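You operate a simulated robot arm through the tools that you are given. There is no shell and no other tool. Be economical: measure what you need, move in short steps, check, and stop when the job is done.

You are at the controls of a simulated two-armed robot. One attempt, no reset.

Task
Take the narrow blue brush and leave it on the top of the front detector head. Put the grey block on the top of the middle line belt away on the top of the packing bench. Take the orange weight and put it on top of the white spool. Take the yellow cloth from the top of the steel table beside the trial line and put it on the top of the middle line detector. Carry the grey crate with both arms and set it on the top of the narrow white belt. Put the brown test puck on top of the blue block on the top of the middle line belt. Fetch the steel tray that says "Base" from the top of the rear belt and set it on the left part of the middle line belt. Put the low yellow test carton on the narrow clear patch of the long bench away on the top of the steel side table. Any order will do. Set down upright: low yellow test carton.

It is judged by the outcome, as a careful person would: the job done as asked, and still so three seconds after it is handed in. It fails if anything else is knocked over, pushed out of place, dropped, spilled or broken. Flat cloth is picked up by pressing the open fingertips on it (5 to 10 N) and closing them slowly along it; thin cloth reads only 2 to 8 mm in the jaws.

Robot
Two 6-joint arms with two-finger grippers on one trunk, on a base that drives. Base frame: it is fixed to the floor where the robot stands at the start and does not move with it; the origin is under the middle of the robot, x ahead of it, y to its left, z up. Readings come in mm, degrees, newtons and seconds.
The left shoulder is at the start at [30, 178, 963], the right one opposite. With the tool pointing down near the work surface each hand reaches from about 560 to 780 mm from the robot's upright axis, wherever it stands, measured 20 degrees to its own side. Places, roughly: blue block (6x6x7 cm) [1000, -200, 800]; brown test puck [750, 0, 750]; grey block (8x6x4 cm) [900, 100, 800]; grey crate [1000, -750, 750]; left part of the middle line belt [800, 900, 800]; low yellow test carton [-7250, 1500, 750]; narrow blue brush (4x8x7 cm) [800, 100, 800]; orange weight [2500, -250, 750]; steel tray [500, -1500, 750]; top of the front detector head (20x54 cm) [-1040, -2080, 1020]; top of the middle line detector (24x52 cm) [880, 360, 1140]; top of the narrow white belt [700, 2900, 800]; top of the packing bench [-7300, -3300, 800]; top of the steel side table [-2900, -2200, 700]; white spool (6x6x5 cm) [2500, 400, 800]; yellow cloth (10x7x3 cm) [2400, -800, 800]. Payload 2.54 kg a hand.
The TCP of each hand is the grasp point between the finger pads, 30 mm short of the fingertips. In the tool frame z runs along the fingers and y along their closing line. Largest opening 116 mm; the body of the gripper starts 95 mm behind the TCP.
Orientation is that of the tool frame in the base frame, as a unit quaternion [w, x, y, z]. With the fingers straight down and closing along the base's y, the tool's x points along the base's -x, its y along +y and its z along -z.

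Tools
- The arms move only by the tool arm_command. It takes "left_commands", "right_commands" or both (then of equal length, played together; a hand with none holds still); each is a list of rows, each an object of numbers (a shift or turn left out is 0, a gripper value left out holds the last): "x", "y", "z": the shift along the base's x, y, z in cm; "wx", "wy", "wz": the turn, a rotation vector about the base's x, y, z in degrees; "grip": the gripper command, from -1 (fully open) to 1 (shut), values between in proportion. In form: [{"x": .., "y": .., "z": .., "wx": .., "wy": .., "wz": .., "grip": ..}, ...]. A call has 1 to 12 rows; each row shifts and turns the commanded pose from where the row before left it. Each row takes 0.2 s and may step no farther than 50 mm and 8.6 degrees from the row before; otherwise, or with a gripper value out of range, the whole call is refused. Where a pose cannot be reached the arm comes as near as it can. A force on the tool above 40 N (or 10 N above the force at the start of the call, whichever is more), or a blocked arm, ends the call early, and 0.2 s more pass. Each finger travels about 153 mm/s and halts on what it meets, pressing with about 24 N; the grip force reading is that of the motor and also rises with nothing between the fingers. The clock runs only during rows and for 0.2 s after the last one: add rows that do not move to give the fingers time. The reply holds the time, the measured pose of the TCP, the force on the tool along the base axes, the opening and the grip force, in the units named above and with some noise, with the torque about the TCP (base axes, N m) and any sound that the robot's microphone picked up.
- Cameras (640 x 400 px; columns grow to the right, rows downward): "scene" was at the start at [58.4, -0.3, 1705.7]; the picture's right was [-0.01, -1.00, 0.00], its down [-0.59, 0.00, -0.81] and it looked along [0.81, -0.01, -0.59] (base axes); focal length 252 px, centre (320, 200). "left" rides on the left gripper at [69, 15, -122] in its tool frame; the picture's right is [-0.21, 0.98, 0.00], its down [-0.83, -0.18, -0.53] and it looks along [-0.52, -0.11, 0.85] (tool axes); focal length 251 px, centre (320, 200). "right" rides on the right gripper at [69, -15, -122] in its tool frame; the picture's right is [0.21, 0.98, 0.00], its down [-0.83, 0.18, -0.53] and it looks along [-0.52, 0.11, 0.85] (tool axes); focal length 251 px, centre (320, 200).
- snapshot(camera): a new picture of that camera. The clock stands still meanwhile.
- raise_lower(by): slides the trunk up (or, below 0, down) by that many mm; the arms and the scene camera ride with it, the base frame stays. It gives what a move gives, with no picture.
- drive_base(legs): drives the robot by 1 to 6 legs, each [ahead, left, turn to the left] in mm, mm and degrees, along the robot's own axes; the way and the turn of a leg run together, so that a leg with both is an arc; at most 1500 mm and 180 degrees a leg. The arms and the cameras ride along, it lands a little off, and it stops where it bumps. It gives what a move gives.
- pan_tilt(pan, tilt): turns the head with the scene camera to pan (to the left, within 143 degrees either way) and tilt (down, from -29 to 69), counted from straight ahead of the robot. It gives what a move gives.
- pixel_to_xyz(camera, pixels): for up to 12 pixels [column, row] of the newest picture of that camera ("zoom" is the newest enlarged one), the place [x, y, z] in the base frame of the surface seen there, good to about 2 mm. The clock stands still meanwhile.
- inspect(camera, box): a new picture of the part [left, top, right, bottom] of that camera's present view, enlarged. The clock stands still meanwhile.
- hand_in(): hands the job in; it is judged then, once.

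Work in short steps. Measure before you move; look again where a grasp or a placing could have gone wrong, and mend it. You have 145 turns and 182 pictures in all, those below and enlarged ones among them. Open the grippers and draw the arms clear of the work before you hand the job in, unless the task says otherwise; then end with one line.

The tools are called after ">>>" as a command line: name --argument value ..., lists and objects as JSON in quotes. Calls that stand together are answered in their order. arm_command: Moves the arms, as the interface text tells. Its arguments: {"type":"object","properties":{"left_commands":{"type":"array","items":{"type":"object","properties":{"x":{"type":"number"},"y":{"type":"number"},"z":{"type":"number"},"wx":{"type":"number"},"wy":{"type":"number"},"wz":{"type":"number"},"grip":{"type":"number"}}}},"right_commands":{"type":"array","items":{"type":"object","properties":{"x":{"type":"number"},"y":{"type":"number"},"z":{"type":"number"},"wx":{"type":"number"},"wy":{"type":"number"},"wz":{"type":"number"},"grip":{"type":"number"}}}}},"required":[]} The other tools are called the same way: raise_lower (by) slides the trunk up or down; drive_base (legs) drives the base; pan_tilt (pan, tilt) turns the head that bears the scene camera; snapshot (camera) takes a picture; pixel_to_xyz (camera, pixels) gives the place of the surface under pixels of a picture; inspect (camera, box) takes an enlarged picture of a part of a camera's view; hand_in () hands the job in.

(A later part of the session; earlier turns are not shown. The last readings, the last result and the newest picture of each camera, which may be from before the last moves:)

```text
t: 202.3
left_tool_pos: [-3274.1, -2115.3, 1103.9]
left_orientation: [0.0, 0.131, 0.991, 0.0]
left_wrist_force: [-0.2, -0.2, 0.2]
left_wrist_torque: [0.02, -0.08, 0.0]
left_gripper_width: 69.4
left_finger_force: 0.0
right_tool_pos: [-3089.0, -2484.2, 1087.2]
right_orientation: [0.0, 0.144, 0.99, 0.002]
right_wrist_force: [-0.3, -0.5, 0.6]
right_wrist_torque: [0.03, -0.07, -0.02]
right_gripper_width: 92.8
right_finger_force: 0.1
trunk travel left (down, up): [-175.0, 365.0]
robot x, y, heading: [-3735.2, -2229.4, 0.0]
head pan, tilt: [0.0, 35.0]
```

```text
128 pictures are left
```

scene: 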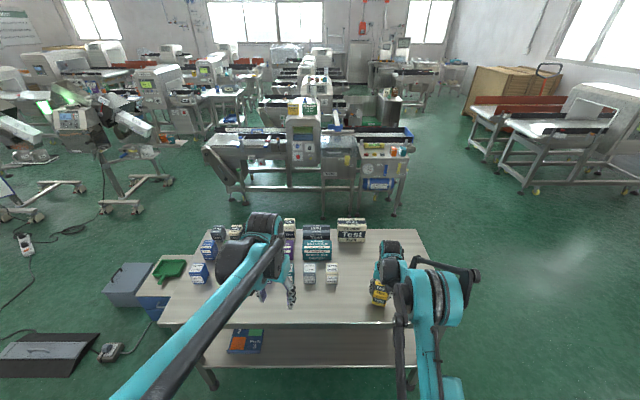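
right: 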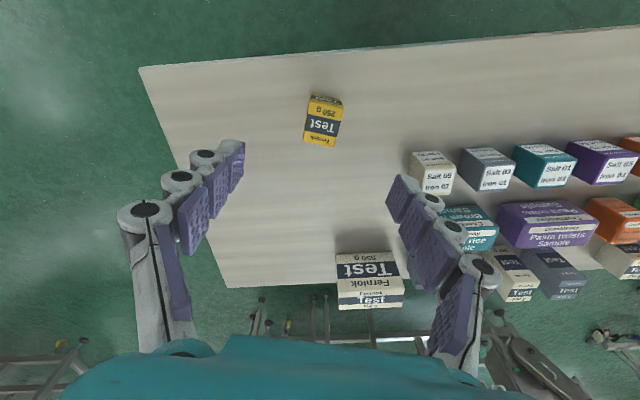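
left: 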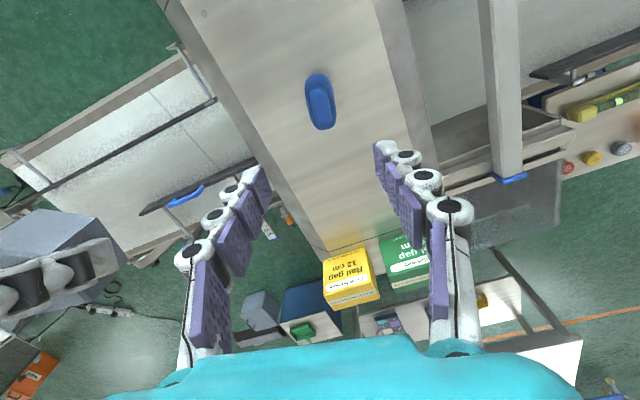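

Carton stands upright. Next the tray on the rear belt (500,-1500): back via the south route, trunk up for clearance, then north up the aisle.

>>> raise_lower --by 200

>>> drive_base --legs '[[-300, 0, 0], [0, -1400, 0], [1500, 0, 0], [1500, 0, 0], [800, 0, 0]]'

>>> snapshot --camera "scene"

```text
t: 204.5
left_tool_pos: [-3271.5, -2114.4, 1303.5]
left_orientation: [0.0, 0.132, 0.991, 0.0]
left_wrist_force: [0.5, 0.0, 0.1]
left_wrist_torque: [0.0, 0.03, 0.02]
left_gripper_width: 69.8
left_finger_force: 0.1
right_tool_pos: [-3086.6, -2484.9, 1286.4]
right_orientation: [-0.001, 0.144, 0.99, 0.0]
right_wrist_force: [0.1, -0.5, 0.3]
right_wrist_torque: [-0.03, -0.01, -0.01]
right_gripper_width: 92.9
right_finger_force: 0.1
trunk travel left (down, up): [-375.0, 165.0]
robot x, y, heading: [-3732.0, -2230.4, -0.1]
head pan, tilt: [0.0, 35.0]
```

```text
t: 230.7
left_tool_pos: [216.9, -3483.1, 1302.8]
left_orientation: [-0.001, 0.138, 0.99, -0.001]
left_wrist_force: [0.0, 0.2, -0.2]
left_wrist_torque: [0.02, 0.03, 0.01]
left_gripper_width: 69.6
left_finger_force: 0.1
right_tool_pos: [396.0, -3854.6, 1286.1]
right_orientation: [0.0, 0.151, 0.988, 0.002]
right_wrist_force: [-0.5, 0.7, -0.1]
right_wrist_torque: [-0.02, -0.05, 0.0]
right_gripper_width: 93.0
right_finger_force: 0.1
trunk travel left (down, up): [-375.0, 165.0]
robot x, y, heading: [-247.4, -3595.2, -1.0]
head pan, tilt: [0.0, 35.0]
```

```text
127 pictures are left
```

scene: 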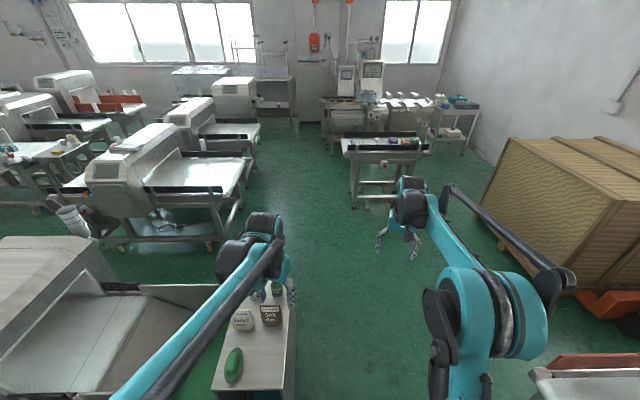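

There is a small table close on the left (row 290-390). I measure it before turning.

>>> pixel_to_xyz --camera "scene" --pixels '[[214, 388], [240, 375], [284, 390], [268, 290], [130, 380], [30, 300], [270, 310], [40, 245]]'

```text
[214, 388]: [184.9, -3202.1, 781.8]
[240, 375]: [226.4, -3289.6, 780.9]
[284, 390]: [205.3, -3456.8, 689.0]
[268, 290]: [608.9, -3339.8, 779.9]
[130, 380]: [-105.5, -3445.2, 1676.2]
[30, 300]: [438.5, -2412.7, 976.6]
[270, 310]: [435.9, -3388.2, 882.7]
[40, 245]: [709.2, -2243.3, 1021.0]
```

Enough room (450 mm to its corner). I turn left and drive north up the aisle to y≈-1600.

>>> drive_base --legs '[[0, 0, 91], [1000, 0, 0], [995, 0, 0]]'

>>> pan_tilt --pan -75 --tilt 45

>>> snapshot --camera "scene"

```text
t: 244.2
left_tool_pos: [-209.0, -1166.5, 1303.0]
left_orientation: [0.0, -0.582, 0.813, 0.0]
left_wrist_force: [-0.4, 0.0, -0.1]
left_wrist_torque: [0.03, -0.01, -0.02]
left_gripper_width: 69.4
left_finger_force: 0.1
right_tool_pos: [172.8, -1006.3, 1286.6]
right_orientation: [-0.002, -0.57, 0.822, 0.0]
right_wrist_force: [0.2, -0.3, 0.8]
right_wrist_torque: [-0.02, 0.01, -0.02]
right_gripper_width: 92.7
right_finger_force: 0.1
trunk travel left (down, up): [-375.0, 165.0]
robot x, y, heading: [-122.4, -1634.3, 86.2]
head pan, tilt: [0.0, 35.0]
```

```text
t: 245.7
left_tool_pos: [-208.6, -1167.0, 1302.0]
left_orientation: [0.0, -0.582, 0.813, 0.0]
left_wrist_force: [0.7, 0.1, 0.7]
left_wrist_torque: [0.02, 0.0, -0.01]
left_gripper_width: 69.7
left_finger_force: 0.1
right_tool_pos: [173.8, -1006.4, 1284.8]
right_orientation: [-0.002, -0.571, 0.821, 0.0]
right_wrist_force: [-0.6, 0.0, -0.4]
right_wrist_torque: [0.01, 0.02, -0.02]
right_gripper_width: 92.7
right_finger_force: 0.0
trunk travel left (down, up): [-375.0, 165.0]
robot x, y, heading: [-122.4, -1635.1, 86.1]
head pan, tilt: [-75.0, 45.0]
```

```text
126 pictures are left
```

scene: 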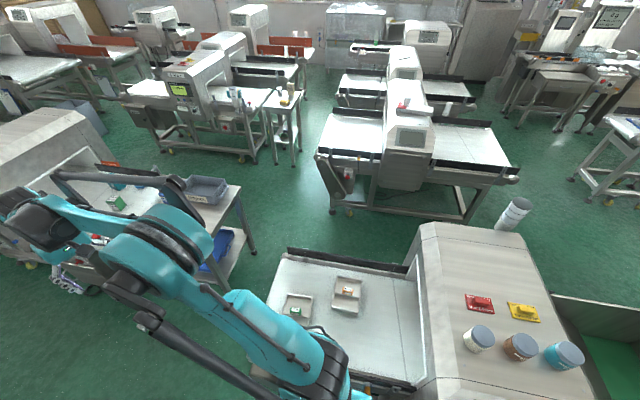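

Two trays: at (300,308) and (348,292). I zoom to find the one reading "Base".

>>> inspect --camera "scene" --box '[270, 260, 390, 335]'

>>> pixel_to_xyz --camera "scene" --pixels '[[300, 308], [348, 292], [330, 330], [270, 305], [395, 385], [285, 255], [235, 190], [185, 200], [160, 215], [240, 250]]'

```text
5.33 times, centred on (330, 298) of scene
```

zoom: 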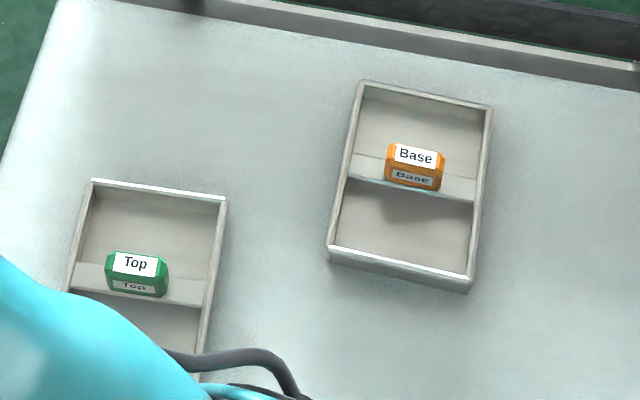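

```text
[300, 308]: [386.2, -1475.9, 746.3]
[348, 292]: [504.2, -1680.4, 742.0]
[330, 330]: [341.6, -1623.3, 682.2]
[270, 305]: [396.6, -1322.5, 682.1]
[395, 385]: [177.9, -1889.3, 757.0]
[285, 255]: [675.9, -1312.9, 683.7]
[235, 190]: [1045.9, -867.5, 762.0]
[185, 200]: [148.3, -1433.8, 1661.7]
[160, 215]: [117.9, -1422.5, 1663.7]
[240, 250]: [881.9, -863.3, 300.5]
```

The Base tray is at about (500,-1680). I measure its rim, crossbar and orange handle from the zoom.

>>> pixel_to_xyz --camera "zoom" --pixels '[[361, 84], [491, 108], [331, 250], [469, 281], [415, 154], [415, 178], [390, 165], [443, 170], [365, 168], [460, 188], [410, 110], [400, 225]]'

```text
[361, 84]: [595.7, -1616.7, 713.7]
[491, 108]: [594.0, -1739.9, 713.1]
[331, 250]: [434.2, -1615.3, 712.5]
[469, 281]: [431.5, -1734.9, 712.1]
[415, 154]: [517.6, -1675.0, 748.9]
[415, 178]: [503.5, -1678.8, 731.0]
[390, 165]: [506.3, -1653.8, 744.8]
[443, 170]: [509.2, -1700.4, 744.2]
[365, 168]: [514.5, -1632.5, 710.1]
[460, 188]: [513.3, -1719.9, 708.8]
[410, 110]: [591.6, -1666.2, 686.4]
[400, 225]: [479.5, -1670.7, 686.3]
```

Base tray: x 432–595, y -1615…-1738, z 682–713, crossbar at x≈514 with the orange label block on it. I move to y≈-1490 and face +x, then lower the trunk.

>>> drive_base --legs '[[150, 0, 0], [0, 0, -86]]'

>>> raise_lower --by -250

>>> pan_tilt --pan -10 --tilt 50

>>> snapshot --camera "scene"

```text
t: 248.8
left_tool_pos: [28.4, -986.0, 1302.0]
left_orientation: [-0.001, -0.371, 0.929, -0.001]
left_wrist_force: [0.4, 1.2, -0.5]
left_wrist_torque: [-0.06, 0.03, 0.01]
left_gripper_width: 69.5
left_finger_force: 0.1
right_tool_pos: [440.6, -1020.0, 1284.6]
right_orientation: [-0.003, -0.36, 0.933, -0.001]
right_wrist_force: [-0.5, 0.4, -0.9]
right_wrist_torque: [-0.13, 0.04, 0.02]
right_gripper_width: 92.7
right_finger_force: 0.1
trunk travel left (down, up): [-375.0, 165.0]
robot x, y, heading: [-113.5, -1448.7, 58.8]
head pan, tilt: [-75.0, 45.0]
stopped in leg 2: the robot was blocked; the commanded pose is now the measured one
```

```text
t: 251.4
left_tool_pos: [28.9, -989.7, 1053.5]
left_orientation: [0.0, -0.372, 0.928, 0.0]
left_wrist_force: [0.2, -0.3, -1.1]
left_wrist_torque: [0.03, -0.02, 0.05]
left_gripper_width: 69.6
left_finger_force: 0.1
right_tool_pos: [439.9, -1024.2, 1036.3]
right_orientation: [-0.002, -0.359, 0.933, 0.001]
right_wrist_force: [-0.1, 0.4, -0.8]
right_wrist_torque: [-0.02, 0.01, -0.02]
right_gripper_width: 92.6
right_finger_force: 0.0
trunk travel left (down, up): [-125.0, 415.0]
robot x, y, heading: [-110.7, -1446.6, 58.6]
head pan, tilt: [-75.0, 45.0]
```

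```text
t: 252.7
left_tool_pos: [28.4, -989.5, 1053.7]
left_orientation: [0.0, -0.371, 0.929, 0.0]
left_wrist_force: [-0.1, -0.1, 0.2]
left_wrist_torque: [0.01, 0.0, -0.01]
left_gripper_width: 69.6
left_finger_force: 0.0
right_tool_pos: [439.6, -1023.8, 1036.2]
right_orientation: [-0.001, -0.359, 0.934, 0.001]
right_wrist_force: [-0.6, -0.6, -0.1]
right_wrist_torque: [-0.01, 0.0, -0.02]
right_gripper_width: 93.0
right_finger_force: 0.1
trunk travel left (down, up): [-125.0, 415.0]
robot x, y, heading: [-112.2, -1448.8, 58.3]
head pan, tilt: [-10.0, 50.0]
```

```text
124 pictures are left
```

scene: 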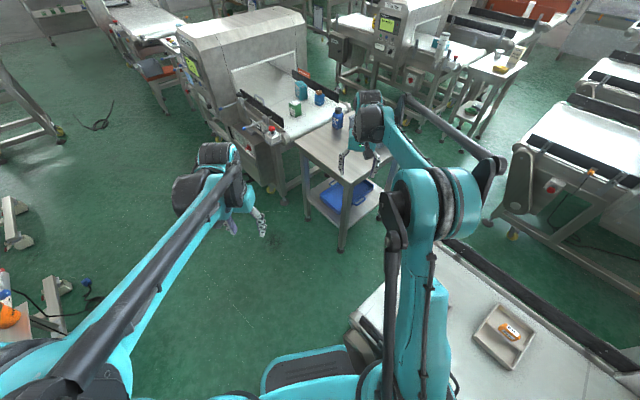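

The base bumped the rear belt's frame while turning. I shift 130 mm towards -x first, then finish the turn and look.

>>> drive_base --legs '[[-68, 111, 0], [0, 0, -58.5]]'

>>> snapshot --camera "scene"

```text
t: 256.6
left_tool_pos: [221.6, -1330.7, 1052.8]
left_orientation: [0.0, 0.13, 0.992, 0.0]
left_wrist_force: [0.2, 0.0, -0.2]
left_wrist_torque: [-0.02, -0.03, 0.02]
left_gripper_width: 69.8
left_finger_force: 0.0
right_tool_pos: [407.1, -1702.5, 1036.8]
right_orientation: [-0.001, 0.142, 0.99, 0.001]
right_wrist_force: [0.3, -0.5, 1.0]
right_wrist_torque: [0.0, -0.02, -0.01]
right_gripper_width: 92.7
right_finger_force: 0.0
trunk travel left (down, up): [-125.0, 415.0]
robot x, y, heading: [-244.4, -1450.0, -0.1]
head pan, tilt: [-10.0, 50.0]
```

```text
123 pictures are left
```

scene: 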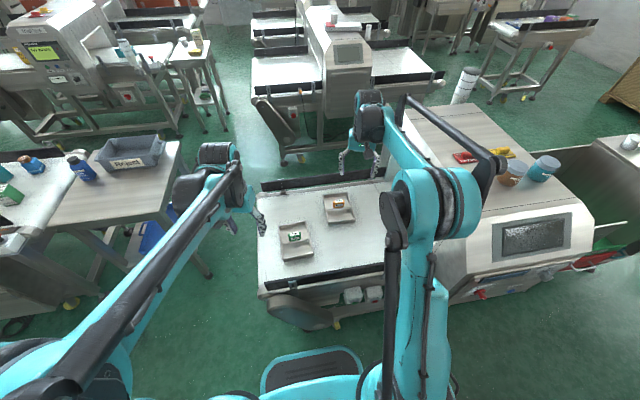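

Heading is 0 now. I re-measure both trays and the frame parts nearest the base (motor (295,315)).

>>> pixel_to_xyz --camera "scene" --pixels '[[339, 200], [340, 211], [294, 236], [290, 300], [330, 320], [305, 350], [320, 288], [265, 290], [360, 290], [480, 165], [500, 220]]'

>>> inspect --camera "scene" --box '[250, 170, 400, 300]'

```text
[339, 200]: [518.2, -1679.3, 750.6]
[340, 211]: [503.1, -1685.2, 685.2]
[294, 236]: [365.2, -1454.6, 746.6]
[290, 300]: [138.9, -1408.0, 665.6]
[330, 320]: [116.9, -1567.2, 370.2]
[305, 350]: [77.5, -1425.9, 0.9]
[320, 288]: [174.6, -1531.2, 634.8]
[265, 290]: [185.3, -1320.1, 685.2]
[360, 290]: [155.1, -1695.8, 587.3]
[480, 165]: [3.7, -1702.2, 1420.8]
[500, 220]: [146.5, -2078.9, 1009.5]
```

```text
3.08 times, centred on (325, 235) of scene
```

zoom: 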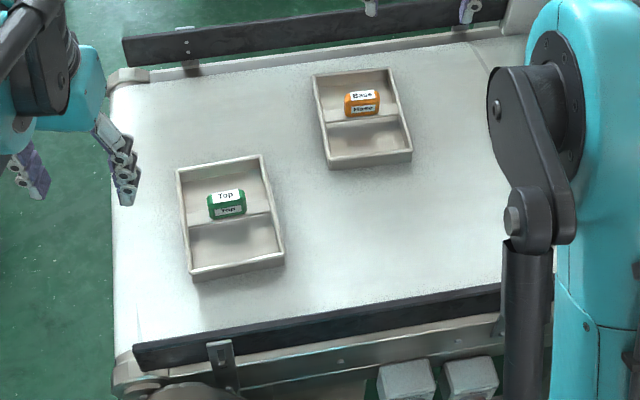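

Both trays are undisturbed. I drive 50 mm nearer, turn the right hand to close along x and bring it above the crossbar (514,-1677).

>>> drive_base --legs '[[50, 0, 0]]'

>>> arm_command --right_commands '[{"wz": -8.2, "x": 0.6, "y": 0.3, "z": -1.4, "grip": -0.4}, {"wz": -8.2, "x": 0.6, "y": 0.3, "z": -1.4}, {"wz": -8.2, "x": 0.6, "y": 0.3, "z": -1.4}, {"wz": -8.2, "x": 0.6, "y": 0.3, "z": -1.4}, {"wz": -8.2, "x": 0.6, "y": 0.3, "z": -1.4}, {"wz": -8.2, "x": 0.6, "y": 0.3, "z": -1.4}, {"wz": -8.2, "x": 0.6, "y": 0.3, "z": -1.4}, {"wz": -8.2, "x": 0.6, "y": 0.3, "z": -1.4}, {"wz": -8, "x": 0.6, "z": -1.4}, {}]'

>>> snapshot --camera "right"

```text
t: 257.5
left_tool_pos: [272.0, -1329.1, 1052.0]
left_orientation: [-0.001, 0.13, 0.992, 0.0]
left_wrist_force: [0.8, 0.3, 0.3]
left_wrist_torque: [0.03, 0.07, -0.03]
left_gripper_width: 69.4
left_finger_force: 0.1
right_tool_pos: [458.7, -1699.5, 1034.5]
right_orientation: [-0.002, 0.142, 0.99, 0.001]
right_wrist_force: [1.4, -1.0, -1.1]
right_wrist_torque: [0.04, 0.07, 0.01]
right_gripper_width: 92.9
right_finger_force: 0.1
trunk travel left (down, up): [-125.0, 415.0]
robot x, y, heading: [-191.7, -1449.6, 0.0]
head pan, tilt: [-10.0, 50.0]
```

```text
t: 259.7
left_tool_pos: [269.6, -1330.4, 1052.1]
left_orientation: [0.0, 0.13, 0.992, 0.001]
left_wrist_force: [0.8, 0.4, -0.5]
left_wrist_torque: [0.01, 0.0, -0.03]
left_gripper_width: 69.5
left_finger_force: 0.0
right_tool_pos: [512.6, -1676.1, 910.7]
right_orientation: [0.0, 0.708, 0.706, 0.001]
right_wrist_force: [-0.2, 0.7, 0.4]
right_wrist_torque: [0.01, -0.01, 0.04]
right_gripper_width: 81.2
right_finger_force: 0.1
trunk travel left (down, up): [-125.0, 415.0]
robot x, y, heading: [-193.5, -1447.8, 0.3]
head pan, tilt: [-10.0, 50.0]
```

```text
121 pictures are left
```

right: 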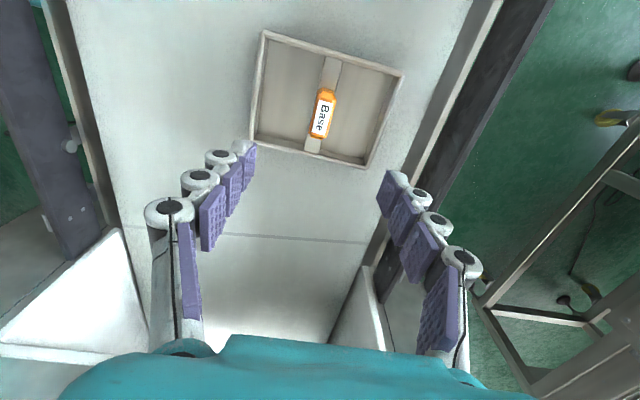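

I measure the bar and the orange block here.

>>> pixel_to_xyz --camera "right" --pixels '[[323, 115], [315, 115], [331, 115], [322, 136], [326, 93], [325, 70], [338, 70], [312, 145], [250, 140], [365, 165]]'

```text
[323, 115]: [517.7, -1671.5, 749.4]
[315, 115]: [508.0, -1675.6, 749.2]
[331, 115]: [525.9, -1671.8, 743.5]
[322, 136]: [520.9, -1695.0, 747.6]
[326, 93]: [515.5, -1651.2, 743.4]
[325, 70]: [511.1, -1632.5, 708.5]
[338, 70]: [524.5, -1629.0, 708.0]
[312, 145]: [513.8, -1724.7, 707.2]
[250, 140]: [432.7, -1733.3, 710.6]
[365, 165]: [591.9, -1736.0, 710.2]
```

Block centre (517,-1674). I descend to TCP z 727 (tips 11 mm below the bar top) and close.

>>> arm_command --right_commands '[{"x": 0.4, "y": 0.2, "z": -5}, {"z": -5}, {"z": -5}, {"z": -3.3}, {}, {"grip": 0.2}, {"grip": 0.7}, {"grip": 0.8}, {}]'

>>> snapshot --camera "right"

```text
refused: row 1 steps farther than a row can; nothing moved
```

```text
120 pictures are left
```

right: 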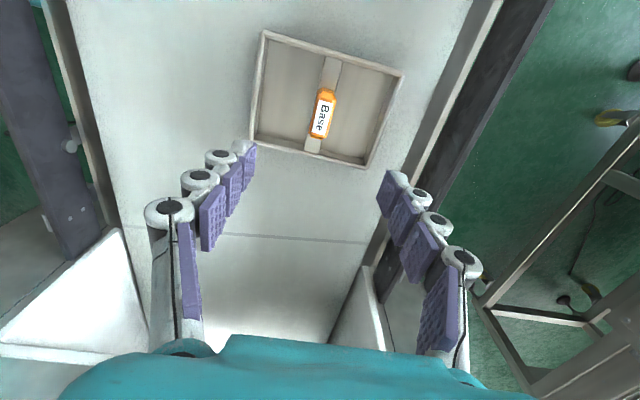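

The first row was just over 50 mm; I shorten it.

>>> arm_command --right_commands '[{"x": 0.4, "y": 0.2, "z": -4.6}, {"z": -4.9}, {"z": -4.9}, {"z": -3.9}, {}, {"grip": 0.2}, {"grip": 0.7}, {"grip": 0.8}, {}]'

>>> snapshot --camera "right"

```text
t: 261.7
left_tool_pos: [272.3, -1329.6, 1053.3]
left_orientation: [0.0, 0.129, 0.992, 0.0]
left_wrist_force: [-1.0, -0.2, -0.6]
left_wrist_torque: [0.01, -0.02, 0.04]
left_gripper_width: 69.6
left_finger_force: 0.0
right_tool_pos: [517.9, -1671.3, 725.7]
right_orientation: [0.0, 0.707, 0.707, 0.001]
right_wrist_force: [-1.7, -0.9, -0.6]
right_wrist_torque: [0.11, 0.01, -0.04]
right_gripper_width: 21.4
right_finger_force: 24.5
trunk travel left (down, up): [-125.0, 415.0]
robot x, y, heading: [-190.3, -1449.9, -0.1]
head pan, tilt: [-10.0, 50.0]
```

```text
119 pictures are left
```

right: 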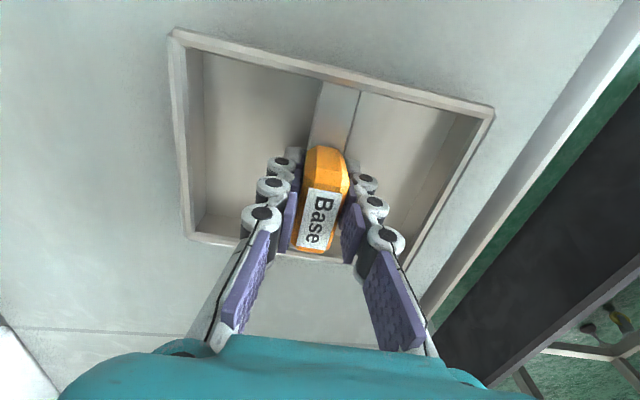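

Gripped at 21 mm around bar and block. I lift gradually and watch.

>>> arm_command --right_commands '[{"z": 2}, {"z": 3}, {"z": 4}, {"z": 4}, {"z": 4}, {"z": 4.5}, {"z": 4.5}, {"z": 4.5}, {}]'

>>> snapshot --camera "right"

>>> snapshot --camera "scene"

```text
t: 263.7
left_tool_pos: [271.7, -1330.5, 1052.3]
left_orientation: [0.001, 0.13, 0.992, -0.001]
left_wrist_force: [0.0, -0.1, -0.4]
left_wrist_torque: [0.0, 0.04, -0.03]
left_gripper_width: 69.5
left_finger_force: 0.1
right_tool_pos: [515.4, -1671.9, 1032.3]
right_orientation: [0.0, 0.707, 0.707, 0.0]
right_wrist_force: [0.2, -0.1, -4.0]
right_wrist_torque: [0.06, 0.03, -0.04]
right_gripper_width: 21.5
right_finger_force: 24.3
trunk travel left (down, up): [-125.0, 415.0]
robot x, y, heading: [-192.7, -1447.4, 0.3]
head pan, tilt: [-10.0, 50.0]
```

```text
118 pictures are left
```

right: 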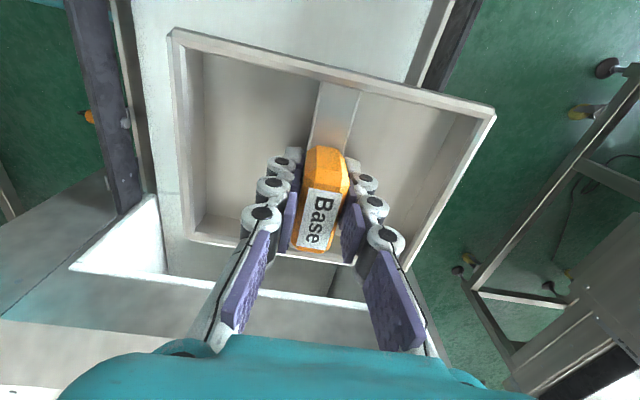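

```text
117 pictures are left
```

scene: 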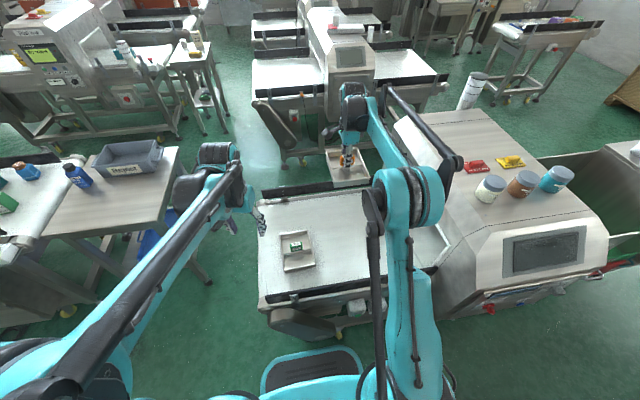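

The tray is up in one piece. I draw it in so it stays clear of the middle detector's front (x=600), then look left along the way north.

>>> arm_command --right_commands '[{"x": -4.5, "z": 1}, {"x": -4.5, "z": 1}, {"x": -4.5, "z": 1}, {}]'

>>> pan_tilt --pan 60 --tilt 30

>>> snapshot --camera "scene"

>>> pixel_to_xyz --camera "scene" --pixels '[[250, 300], [300, 250], [280, 210], [250, 190], [200, 190], [330, 180], [400, 220], [180, 240], [300, 180], [220, 160], [350, 160], [420, 280]]'

```text
t: 264.7
left_tool_pos: [272.9, -1330.6, 1051.7]
left_orientation: [0.0, 0.13, 0.992, -0.001]
left_wrist_force: [0.7, 0.3, 0.0]
left_wrist_torque: [0.03, 0.01, 0.0]
left_gripper_width: 69.6
left_finger_force: 0.0
right_tool_pos: [380.2, -1671.0, 1061.4]
right_orientation: [-0.001, 0.707, 0.707, 0.002]
right_wrist_force: [-0.4, -0.2, -3.0]
right_wrist_torque: [0.01, 0.05, -0.02]
right_gripper_width: 21.4
right_finger_force: 23.7
trunk travel left (down, up): [-125.0, 415.0]
robot x, y, heading: [-195.7, -1448.2, 0.4]
head pan, tilt: [-10.0, 50.0]
```

```text
t: 266.1
left_tool_pos: [271.5, -1330.6, 1052.9]
left_orientation: [0.0, 0.13, 0.992, 0.0]
left_wrist_force: [-0.2, -0.2, 0.5]
left_wrist_torque: [-0.03, 0.01, 0.04]
left_gripper_width: 69.8
left_finger_force: 0.1
right_tool_pos: [380.9, -1671.7, 1061.2]
right_orientation: [0.0, 0.708, 0.707, 0.001]
right_wrist_force: [0.4, 0.6, -3.6]
right_wrist_torque: [0.03, -0.05, 0.04]
right_gripper_width: 21.4
right_finger_force: 23.8
trunk travel left (down, up): [-125.0, 415.0]
robot x, y, heading: [-195.2, -1448.2, 0.1]
head pan, tilt: [60.0, 30.0]
```

```text
116 pictures are left
```

scene: 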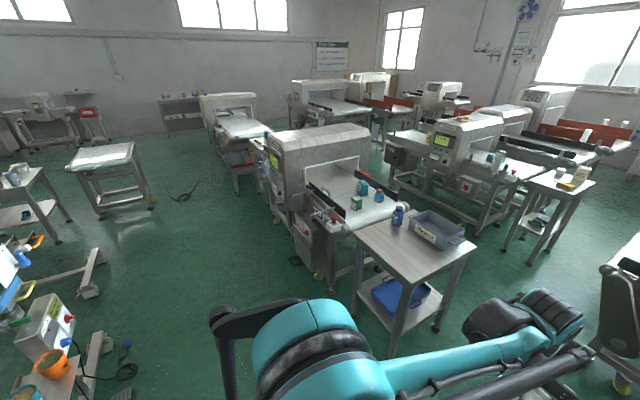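

```text
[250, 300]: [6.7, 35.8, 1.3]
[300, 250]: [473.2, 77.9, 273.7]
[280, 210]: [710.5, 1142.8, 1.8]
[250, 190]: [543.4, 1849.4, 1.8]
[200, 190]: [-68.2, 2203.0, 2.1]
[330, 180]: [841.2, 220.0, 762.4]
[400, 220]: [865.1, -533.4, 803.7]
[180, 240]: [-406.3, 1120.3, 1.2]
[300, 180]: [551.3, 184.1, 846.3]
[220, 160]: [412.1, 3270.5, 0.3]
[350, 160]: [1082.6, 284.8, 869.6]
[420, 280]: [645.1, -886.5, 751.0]
```

The way along x≈-195 is free. I strafe left 2.55 m to y≈1100 and look.

>>> drive_base --legs '[[0, 1300, 0], [0, 1250, 0]]'

>>> pan_tilt --pan 0 --tilt 40

>>> snapshot --camera "scene"

```text
t: 275.7
left_tool_pos: [267.9, 546.4, 1052.7]
left_orientation: [0.001, 0.133, 0.991, 0.0]
left_wrist_force: [-0.4, -0.1, -0.1]
left_wrist_torque: [0.03, 0.01, 0.01]
left_gripper_width: 69.5
left_finger_force: 0.0
right_tool_pos: [370.1, 188.9, 1062.7]
right_orientation: [0.006, 0.718, 0.695, -0.013]
right_wrist_force: [-3.3, -14.7, -3.5]
right_wrist_torque: [-0.22, -0.02, -0.99]
right_gripper_width: 34.6
right_finger_force: 24.3
trunk travel left (down, up): [-125.0, 415.0]
robot x, y, heading: [-194.9, 432.5, -0.4]
head pan, tilt: [60.0, 30.0]
stopped in leg 2: the force on the tool passed its limit at 97 N (the readings are from after the stop); the commanded pose is now the measured one
```

```text
t: 277.0
left_tool_pos: [268.0, 544.7, 1053.2]
left_orientation: [-0.001, 0.132, 0.991, 0.001]
left_wrist_force: [0.1, 0.3, 0.0]
left_wrist_torque: [0.0, 0.03, -0.01]
left_gripper_width: 69.4
left_finger_force: 0.0
right_tool_pos: [370.4, 188.5, 1061.7]
right_orientation: [0.005, 0.718, 0.696, -0.013]
right_wrist_force: [-9.7, -27.0, -4.7]
right_wrist_torque: [-0.45, 0.16, -1.83]
right_gripper_width: 34.2
right_finger_force: 24.0
trunk travel left (down, up): [-125.0, 415.0]
robot x, y, heading: [-198.3, 430.9, -0.2]
head pan, tilt: [0.0, 40.0]
```

```text
115 pictures are left
```

scene: 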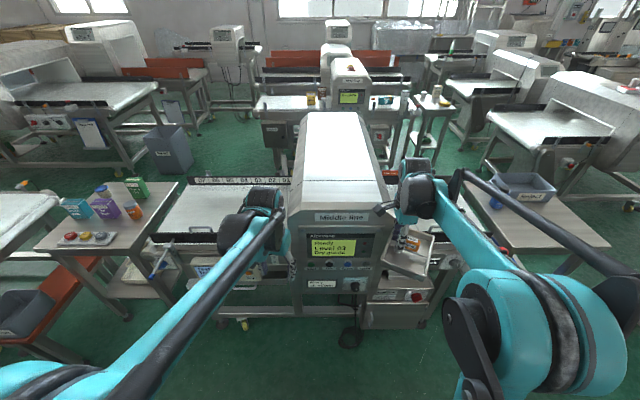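

The tray met the side of the detector's protruding panel. I back the base off to the right 150 mm at once and inspect the tray.

>>> drive_base --legs '[[0, -150, 0]]'

>>> snapshot --camera "right"

>>> inspect --camera "scene" --box '[240, 150, 480, 330]'

```text
t: 278.4
left_tool_pos: [266.9, 396.3, 1053.7]
left_orientation: [0.0, 0.133, 0.991, 0.001]
left_wrist_force: [0.0, -0.8, 0.0]
left_wrist_torque: [0.04, -0.03, 0.03]
left_gripper_width: 69.5
left_finger_force: 0.0
right_tool_pos: [371.1, 40.9, 1062.3]
right_orientation: [0.004, 0.717, 0.697, -0.012]
right_wrist_force: [-0.4, -0.8, -5.2]
right_wrist_torque: [0.23, -0.02, -0.01]
right_gripper_width: 21.4
right_finger_force: 23.7
trunk travel left (down, up): [-125.0, 415.0]
robot x, y, heading: [-198.6, 278.6, -0.0]
head pan, tilt: [0.0, 40.0]
```

```text
114 pictures are left
```

right: 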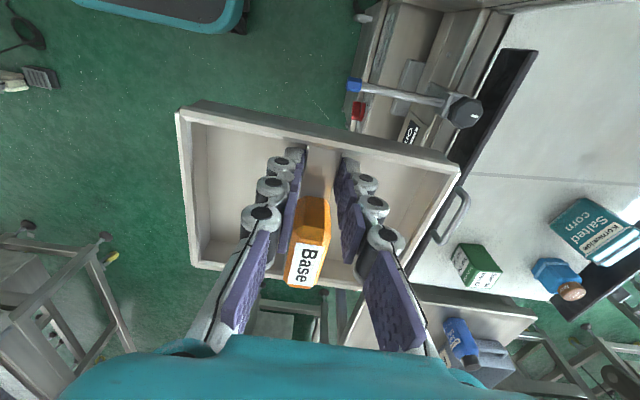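

```text
2.22 times, centred on (360, 240) of scene
```

zoom: 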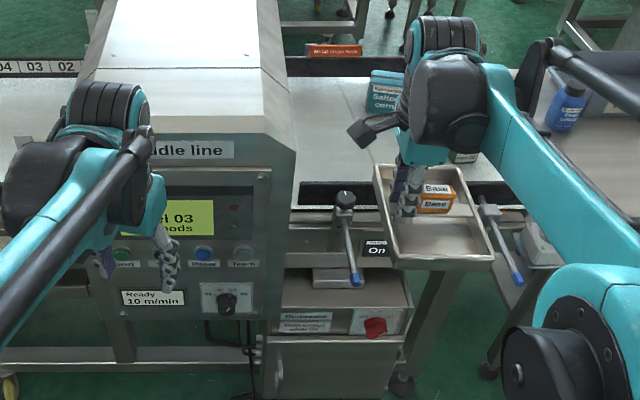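

Tray is still held, shifted ~25 mm along its bar. I measure the panel's front and edges for a safe passage.

>>> pixel_to_xyz --camera "zoom" --pixels '[[230, 215], [270, 200], [290, 170], [225, 300], [200, 100], [20, 150], [345, 200], [350, 270], [435, 187], [430, 265], [480, 262], [60, 70]]'

```text
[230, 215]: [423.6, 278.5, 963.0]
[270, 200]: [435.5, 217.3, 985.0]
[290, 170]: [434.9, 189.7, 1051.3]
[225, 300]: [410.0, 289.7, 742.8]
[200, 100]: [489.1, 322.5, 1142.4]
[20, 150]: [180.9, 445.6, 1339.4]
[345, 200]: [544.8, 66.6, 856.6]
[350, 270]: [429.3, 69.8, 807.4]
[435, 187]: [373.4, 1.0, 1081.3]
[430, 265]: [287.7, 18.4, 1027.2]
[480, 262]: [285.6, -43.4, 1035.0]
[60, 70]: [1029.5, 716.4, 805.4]
```

The panel sticks out to x≈410 at z<1145. I raise the trunk 200, back 120 and strafe left 720.

>>> raise_lower --by 200

>>> drive_base --legs '[[-120, 0, 0], [0, 720, 0]]'

>>> snapshot --camera "scene"

```text
t: 280.5
left_tool_pos: [267.3, 397.0, 1252.7]
left_orientation: [0.0, 0.132, 0.991, 0.0]
left_wrist_force: [0.3, -0.2, 0.1]
left_wrist_torque: [0.01, 0.02, 0.02]
left_gripper_width: 69.6
left_finger_force: 0.2
right_tool_pos: [371.9, 42.0, 1262.5]
right_orientation: [0.004, 0.717, 0.697, -0.012]
right_wrist_force: [-0.5, -0.5, -3.6]
right_wrist_torque: [0.16, 0.0, 0.0]
right_gripper_width: 21.8
right_finger_force: 23.9
trunk travel left (down, up): [-325.0, 215.0]
robot x, y, heading: [-196.4, 282.2, 0.1]
head pan, tilt: [0.0, 40.0]
```

```text
t: 285.2
left_tool_pos: [157.3, 1089.9, 1252.1]
left_orientation: [0.001, 0.141, 0.99, -0.001]
left_wrist_force: [0.1, 0.3, -0.3]
left_wrist_torque: [-0.03, -0.01, 0.02]
left_gripper_width: 69.5
left_finger_force: 0.0
right_tool_pos: [255.2, 733.2, 1262.3]
right_orientation: [0.005, 0.723, 0.691, -0.012]
right_wrist_force: [-0.4, 0.1, -3.5]
right_wrist_torque: [0.13, -0.01, 0.01]
right_gripper_width: 21.3
right_finger_force: 23.7
trunk travel left (down, up): [-325.0, 215.0]
robot x, y, heading: [-308.9, 981.7, -1.3]
head pan, tilt: [0.0, 40.0]
```

```text
112 pictures are left
```

scene: 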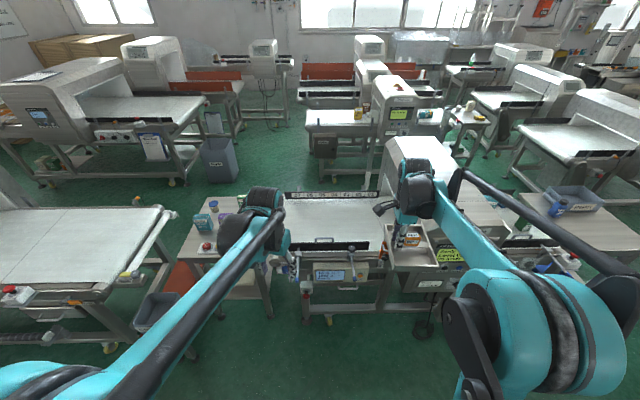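

The left part of the belt is at (330,222). I measure it, its rails and the front handles.

>>> pixel_to_xyz --camera "scene" --pixels '[[330, 222], [360, 225], [300, 210], [375, 210], [330, 200], [335, 246], [305, 285], [352, 290], [330, 193], [240, 275], [395, 180], [330, 315]]'

>>> inspect --camera "scene" --box '[230, 170, 430, 320]'

```text
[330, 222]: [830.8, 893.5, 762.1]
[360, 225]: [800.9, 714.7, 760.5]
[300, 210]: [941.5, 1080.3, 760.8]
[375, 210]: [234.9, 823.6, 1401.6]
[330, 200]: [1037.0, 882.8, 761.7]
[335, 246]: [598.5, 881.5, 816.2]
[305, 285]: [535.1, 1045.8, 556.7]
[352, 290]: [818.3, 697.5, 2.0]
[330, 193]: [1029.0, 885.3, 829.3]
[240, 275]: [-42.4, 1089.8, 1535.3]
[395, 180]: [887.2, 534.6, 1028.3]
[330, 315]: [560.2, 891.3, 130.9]
```

```text
2.67 times, centred on (330, 245) of scene
```

zoom: 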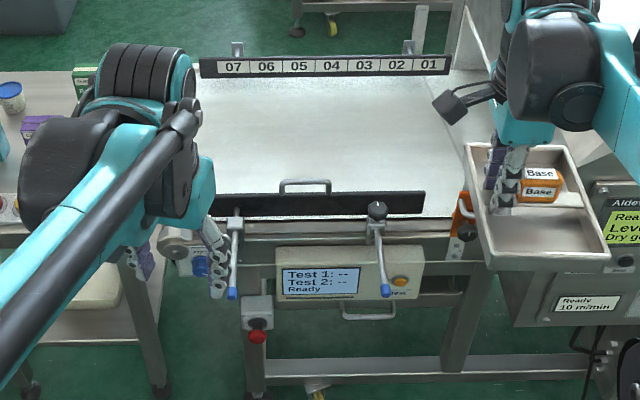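

Belt is x 610–1020, y 600–1150, z 761, empty. I drive up 440 mm with the tray high (levers reach to x≈450, base front stays at ~390).

>>> drive_base --legs '[[440, 70, 1.3]]'

>>> raise_lower --by -200

>>> snapshot --camera "right"

>>> snapshot --camera "scene"

```text
t: 287.9
left_tool_pos: [596.1, 1160.7, 1252.0]
left_orientation: [0.0, 0.134, 0.991, 0.001]
left_wrist_force: [1.3, -0.1, -0.5]
left_wrist_torque: [-0.02, 0.03, -0.04]
left_gripper_width: 69.6
left_finger_force: 0.1
right_tool_pos: [697.0, 805.4, 1261.4]
right_orientation: [0.004, 0.719, 0.695, -0.012]
right_wrist_force: [-0.4, -0.7, -3.5]
right_wrist_torque: [0.12, 0.02, 0.01]
right_gripper_width: 21.5
right_finger_force: 24.3
trunk travel left (down, up): [-325.0, 215.0]
robot x, y, heading: [132.2, 1047.0, -0.4]
head pan, tilt: [0.0, 40.0]
```

```text
t: 290.1
left_tool_pos: [596.2, 1161.0, 1052.9]
left_orientation: [0.001, 0.134, 0.991, 0.0]
left_wrist_force: [0.6, 0.1, 0.5]
left_wrist_torque: [0.03, -0.01, 0.02]
left_gripper_width: 69.7
left_finger_force: 0.1
right_tool_pos: [696.0, 805.6, 1061.9]
right_orientation: [0.005, 0.719, 0.695, -0.013]
right_wrist_force: [-0.3, 0.1, -3.4]
right_wrist_torque: [0.12, -0.01, 0.01]
right_gripper_width: 21.5
right_finger_force: 23.9
trunk travel left (down, up): [-125.0, 415.0]
robot x, y, heading: [129.2, 1048.4, -0.5]
head pan, tilt: [0.0, 40.0]
```

```text
110 pictures are left
```

right: 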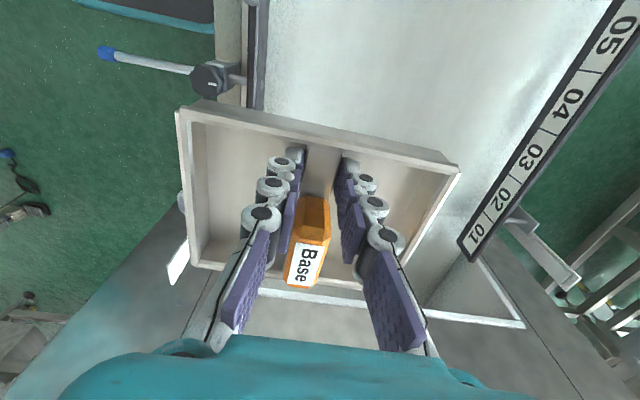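

```text
109 pictures are left
```

scene: 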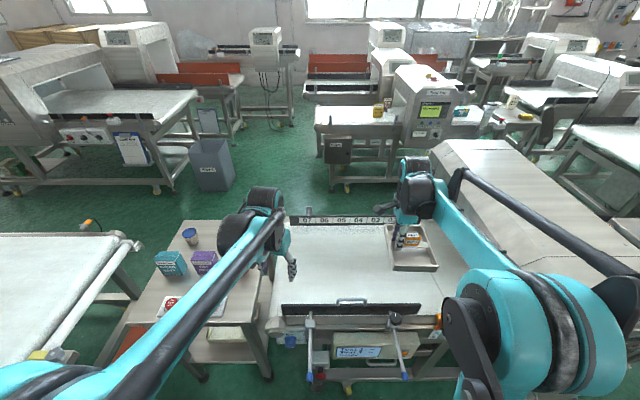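

I measure the rim corners of the held tray to know its tilt.

>>> pixel_to_xyz --camera "right" --pixels '[[181, 113], [455, 166], [195, 265], [300, 125], [405, 275], [310, 245], [250, 170]]'

```text
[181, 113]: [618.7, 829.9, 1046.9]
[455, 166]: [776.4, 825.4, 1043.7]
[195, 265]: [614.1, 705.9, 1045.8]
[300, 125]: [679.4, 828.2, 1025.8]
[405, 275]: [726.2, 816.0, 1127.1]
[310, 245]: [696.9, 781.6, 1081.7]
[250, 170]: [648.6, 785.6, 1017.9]
```

Tray is level; centre (697,766), bottom ≈ TCP-46. I carry it to centre (790,850) and lower to TCP≈820.

>>> arm_command --right_commands '[{"x": 3.1, "y": 2.8}, {"x": 3.1, "y": 2.8}, {"x": 3.1, "y": 2.8}, {"z": -4.8}, {"z": -4.8}, {"z": -4.8}, {"z": -4.8}, {"z": -4.8}, {}]'

>>> snapshot --camera "scene"

```text
t: 292.1
left_tool_pos: [594.6, 1161.6, 1052.6]
left_orientation: [0.0, 0.134, 0.991, 0.0]
left_wrist_force: [0.4, -0.3, 0.3]
left_wrist_torque: [-0.03, 0.0, 0.02]
left_gripper_width: 69.7
left_finger_force: 0.1
right_tool_pos: [788.8, 888.0, 822.0]
right_orientation: [0.005, 0.718, 0.695, -0.013]
right_wrist_force: [-0.1, -0.6, -3.1]
right_wrist_torque: [0.17, -0.01, 0.0]
right_gripper_width: 21.7
right_finger_force: 24.0
trunk travel left (down, up): [-125.0, 415.0]
robot x, y, heading: [124.8, 1049.1, -0.5]
head pan, tilt: [0.0, 40.0]
```

```text
108 pictures are left
```

scene: 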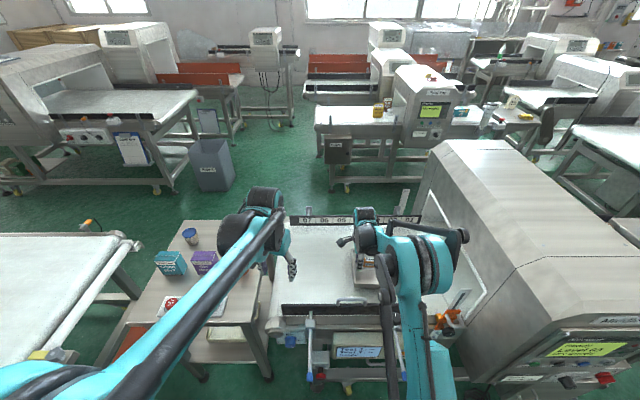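

I lower the last 14 mm in small steps to contact.

>>> arm_command --right_commands '[{"z": -0.9}, {"z": -0.3}, {"z": -0.2}, {"z": -0.15}, {}]'

```text
t: 293.3
left_tool_pos: [595.7, 1161.4, 1053.6]
left_orientation: [0.0, 0.134, 0.991, 0.0]
left_wrist_force: [-0.3, 0.2, -0.1]
left_wrist_torque: [0.0, 0.03, 0.04]
left_gripper_width: 69.7
left_finger_force: 0.1
right_tool_pos: [788.4, 889.6, 807.7]
right_orientation: [0.005, 0.719, 0.695, -0.012]
right_wrist_force: [6.6, 0.6, 19.2]
right_wrist_torque: [0.0, -0.22, -0.11]
right_gripper_width: 21.6
right_finger_force: 23.9
trunk travel left (down, up): [-125.0, 415.0]
robot x, y, heading: [130.9, 1046.1, -0.4]
head pan, tilt: [0.0, 40.0]
```

Contact at 19 N. I ease up 1 mm, open and rise straight up.

>>> arm_command --right_commands '[{"z": 0.15}, {"grip": 0.4}, {"grip": 0.2}, {"grip": 0.1}, {}, {"z": 3}, {"z": 4.5}, {"z": 4.5}, {"z": 4.5}, {"z": 4.5}, {"z": 4.5}]'

>>> snapshot --camera "right"

```text
t: 295.7
left_tool_pos: [595.6, 1160.5, 1053.3]
left_orientation: [0.001, 0.134, 0.991, 0.001]
left_wrist_force: [-0.2, 0.9, -0.5]
left_wrist_torque: [0.01, 0.02, 0.01]
left_gripper_width: 69.7
left_finger_force: 0.1
right_tool_pos: [788.4, 888.8, 1065.1]
right_orientation: [0.005, 0.719, 0.695, -0.012]
right_wrist_force: [0.4, -0.4, -0.3]
right_wrist_torque: [-0.01, 0.01, 0.03]
right_gripper_width: 52.1
right_finger_force: 0.1
trunk travel left (down, up): [-125.0, 415.0]
robot x, y, heading: [128.5, 1045.7, -0.4]
head pan, tilt: [0.0, 40.0]
```

```text
107 pictures are left
```

right: 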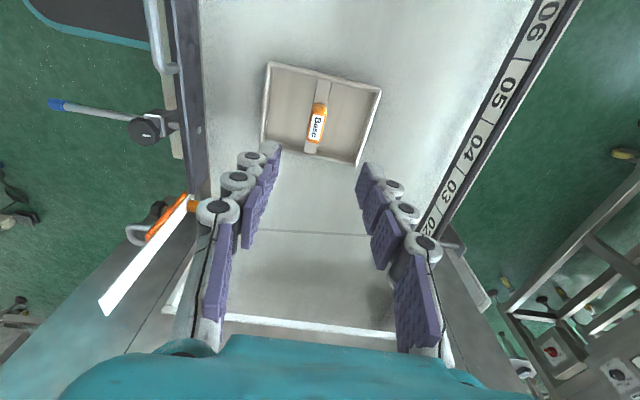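

The tray is well placed. Now the way to the trial line (x≈2500): I back off and look left and ahead.

>>> drive_base --legs '[[-350, 0, 0.4]]'

>>> pan_tilt --pan 55 --tilt 25

>>> snapshot --camera "scene"

>>> pixel_to_xyz --camera "scene" --pixels '[[320, 300], [320, 250], [320, 220], [400, 220], [450, 230], [480, 250], [380, 190], [420, 180], [250, 250], [200, 300], [500, 200], [300, 190]]'

```text
t: 297.9
left_tool_pos: [248.9, 1167.8, 1052.5]
left_orientation: [0.001, 0.126, 0.992, -0.001]
left_wrist_force: [-0.1, -0.2, 0.0]
left_wrist_torque: [0.0, -0.02, -0.01]
left_gripper_width: 69.8
left_finger_force: 0.0
right_tool_pos: [447.2, 900.1, 1064.7]
right_orientation: [0.005, 0.713, 0.701, -0.012]
right_wrist_force: [-1.0, 0.9, 0.4]
right_wrist_torque: [-0.01, -0.04, -0.01]
right_gripper_width: 52.3
right_finger_force: 0.1
trunk travel left (down, up): [-125.0, 415.0]
robot x, y, heading: [-216.3, 1045.1, 0.4]
head pan, tilt: [0.0, 40.0]
```

```text
t: 299.1
left_tool_pos: [249.1, 1168.3, 1052.8]
left_orientation: [0.001, 0.126, 0.992, 0.0]
left_wrist_force: [0.1, 0.0, -0.4]
left_wrist_torque: [-0.01, 0.0, -0.01]
left_gripper_width: 69.6
left_finger_force: 0.1
right_tool_pos: [447.8, 898.9, 1062.7]
right_orientation: [0.005, 0.713, 0.701, -0.012]
right_wrist_force: [-0.4, 0.4, 0.5]
right_wrist_torque: [0.01, -0.01, -0.02]
right_gripper_width: 52.4
right_finger_force: 0.0
trunk travel left (down, up): [-125.0, 415.0]
robot x, y, heading: [-211.6, 1045.4, 0.5]
head pan, tilt: [55.0, 25.0]
```

```text
106 pictures are left
```

scene: 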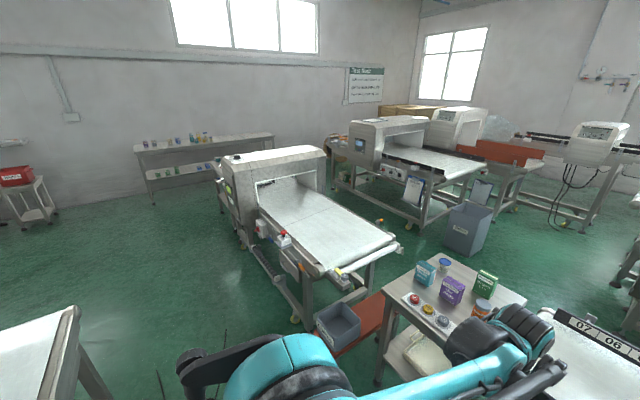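

```text
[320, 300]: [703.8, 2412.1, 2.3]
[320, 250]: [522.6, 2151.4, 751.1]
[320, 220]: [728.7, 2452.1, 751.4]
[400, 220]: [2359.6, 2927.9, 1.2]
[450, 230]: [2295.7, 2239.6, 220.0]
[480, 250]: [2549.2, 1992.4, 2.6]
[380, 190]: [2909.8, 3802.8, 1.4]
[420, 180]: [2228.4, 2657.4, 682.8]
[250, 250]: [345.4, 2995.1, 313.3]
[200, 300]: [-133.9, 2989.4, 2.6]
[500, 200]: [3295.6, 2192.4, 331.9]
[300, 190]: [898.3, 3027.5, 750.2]
```

The narrow belt can be reached from the west (x≈0, y≈2300). Next: the crate. I raise the trunk 200 and strafe right to y≈-750 in front of the reject table.

>>> raise_lower --by 200

>>> drive_base --legs '[[0, -900, 0], [0, -880, 0]]'

>>> pan_tilt --pan 0 --tilt 45

>>> snapshot --camera "scene"

```text
t: 301.3
left_tool_pos: [250.2, 1168.8, 1251.7]
left_orientation: [0.0, 0.126, 0.992, 0.0]
left_wrist_force: [-0.5, 0.9, 0.0]
left_wrist_torque: [0.03, -0.02, 0.02]
left_gripper_width: 69.9
left_finger_force: 0.1
right_tool_pos: [447.7, 898.5, 1263.9]
right_orientation: [0.005, 0.713, 0.701, -0.012]
right_wrist_force: [-0.2, -0.9, 0.7]
right_wrist_torque: [-0.02, 0.0, 0.05]
right_gripper_width: 52.3
right_finger_force: 0.0
trunk travel left (down, up): [-325.0, 215.0]
robot x, y, heading: [-214.8, 1047.5, 0.3]
head pan, tilt: [55.0, 25.0]
```

```text
t: 310.4
left_tool_pos: [256.4, -629.5, 1252.5]
left_orientation: [0.001, 0.128, 0.992, 0.0]
left_wrist_force: [0.3, -1.0, -0.2]
left_wrist_torque: [0.02, -0.01, 0.01]
left_gripper_width: 69.7
left_finger_force: 0.0
right_tool_pos: [453.1, -898.5, 1262.8]
right_orientation: [0.004, 0.715, 0.699, -0.012]
right_wrist_force: [0.3, -1.0, -0.4]
right_wrist_torque: [0.01, -0.02, 0.02]
right_gripper_width: 52.2
right_finger_force: 0.1
trunk travel left (down, up): [-325.0, 215.0]
robot x, y, heading: [-206.2, -751.0, 0.4]
head pan, tilt: [55.0, 25.0]
```

```text
t: 311.6
left_tool_pos: [256.1, -628.5, 1253.5]
left_orientation: [0.0, 0.128, 0.992, -0.001]
left_wrist_force: [-0.4, -0.2, 0.4]
left_wrist_torque: [0.03, 0.0, -0.02]
left_gripper_width: 69.6
left_finger_force: 0.1
right_tool_pos: [453.6, -898.7, 1263.1]
right_orientation: [0.005, 0.715, 0.699, -0.012]
right_wrist_force: [0.9, 0.0, -0.1]
right_wrist_torque: [-0.01, 0.03, 0.04]
right_gripper_width: 52.3
right_finger_force: 0.1
trunk travel left (down, up): [-325.0, 215.0]
robot x, y, heading: [-210.3, -752.1, 0.6]
head pan, tilt: [0.0, 45.0]
```

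```text
105 pictures are left
```

scene: 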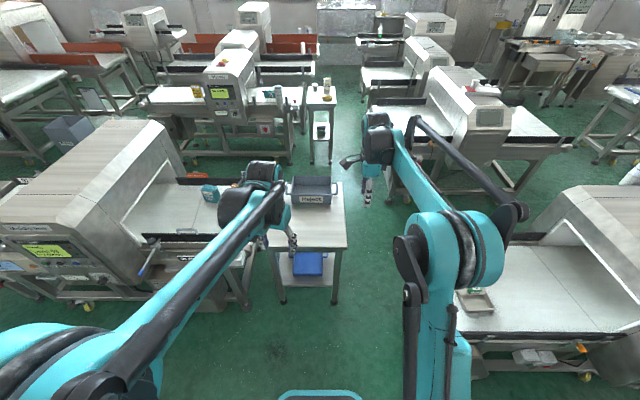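

The crate is at (310,190). I measure crate rims and the table.

>>> inspect --camera "scene" --box '[230, 160, 390, 310]'

>>> pixel_to_xyz --camera "scene" --pixels '[[270, 248], [345, 248], [343, 180], [335, 300], [280, 303], [310, 230], [265, 195], [450, 300], [470, 235], [330, 265]]'

```text
2.67 times, centred on (310, 235) of scene
```

zoom: 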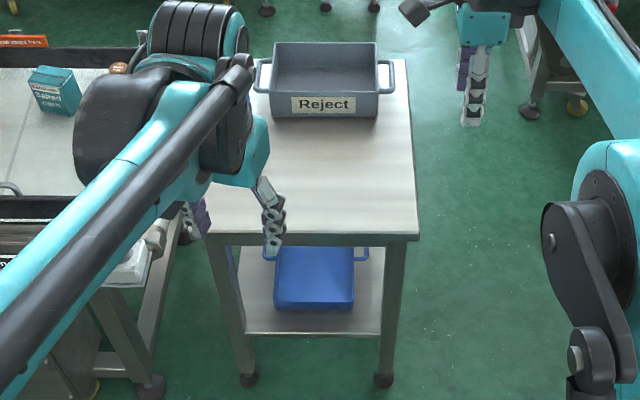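

```text
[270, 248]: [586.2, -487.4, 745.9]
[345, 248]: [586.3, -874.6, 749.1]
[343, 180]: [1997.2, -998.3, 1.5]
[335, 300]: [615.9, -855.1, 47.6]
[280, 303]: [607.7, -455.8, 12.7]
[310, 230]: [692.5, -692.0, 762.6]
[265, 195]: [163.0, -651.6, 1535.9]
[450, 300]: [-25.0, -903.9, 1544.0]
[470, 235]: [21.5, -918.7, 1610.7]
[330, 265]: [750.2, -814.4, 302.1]
```

I measure the crate's handles and rim in the zoom.

>>> pixel_to_xyz --camera "zoom" --pixels '[[257, 75], [260, 88], [393, 75], [391, 88], [276, 44], [375, 44], [272, 92], [379, 91], [325, 91], [325, 65], [265, 62], [386, 62]]'

```text
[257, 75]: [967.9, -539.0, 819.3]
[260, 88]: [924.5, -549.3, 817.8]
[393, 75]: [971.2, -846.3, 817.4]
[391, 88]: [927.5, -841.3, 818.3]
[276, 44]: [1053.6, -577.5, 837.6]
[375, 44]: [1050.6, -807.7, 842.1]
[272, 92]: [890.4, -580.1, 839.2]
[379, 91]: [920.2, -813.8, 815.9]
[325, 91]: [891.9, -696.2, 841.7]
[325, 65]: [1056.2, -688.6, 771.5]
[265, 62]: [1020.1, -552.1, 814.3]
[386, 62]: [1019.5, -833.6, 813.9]
```

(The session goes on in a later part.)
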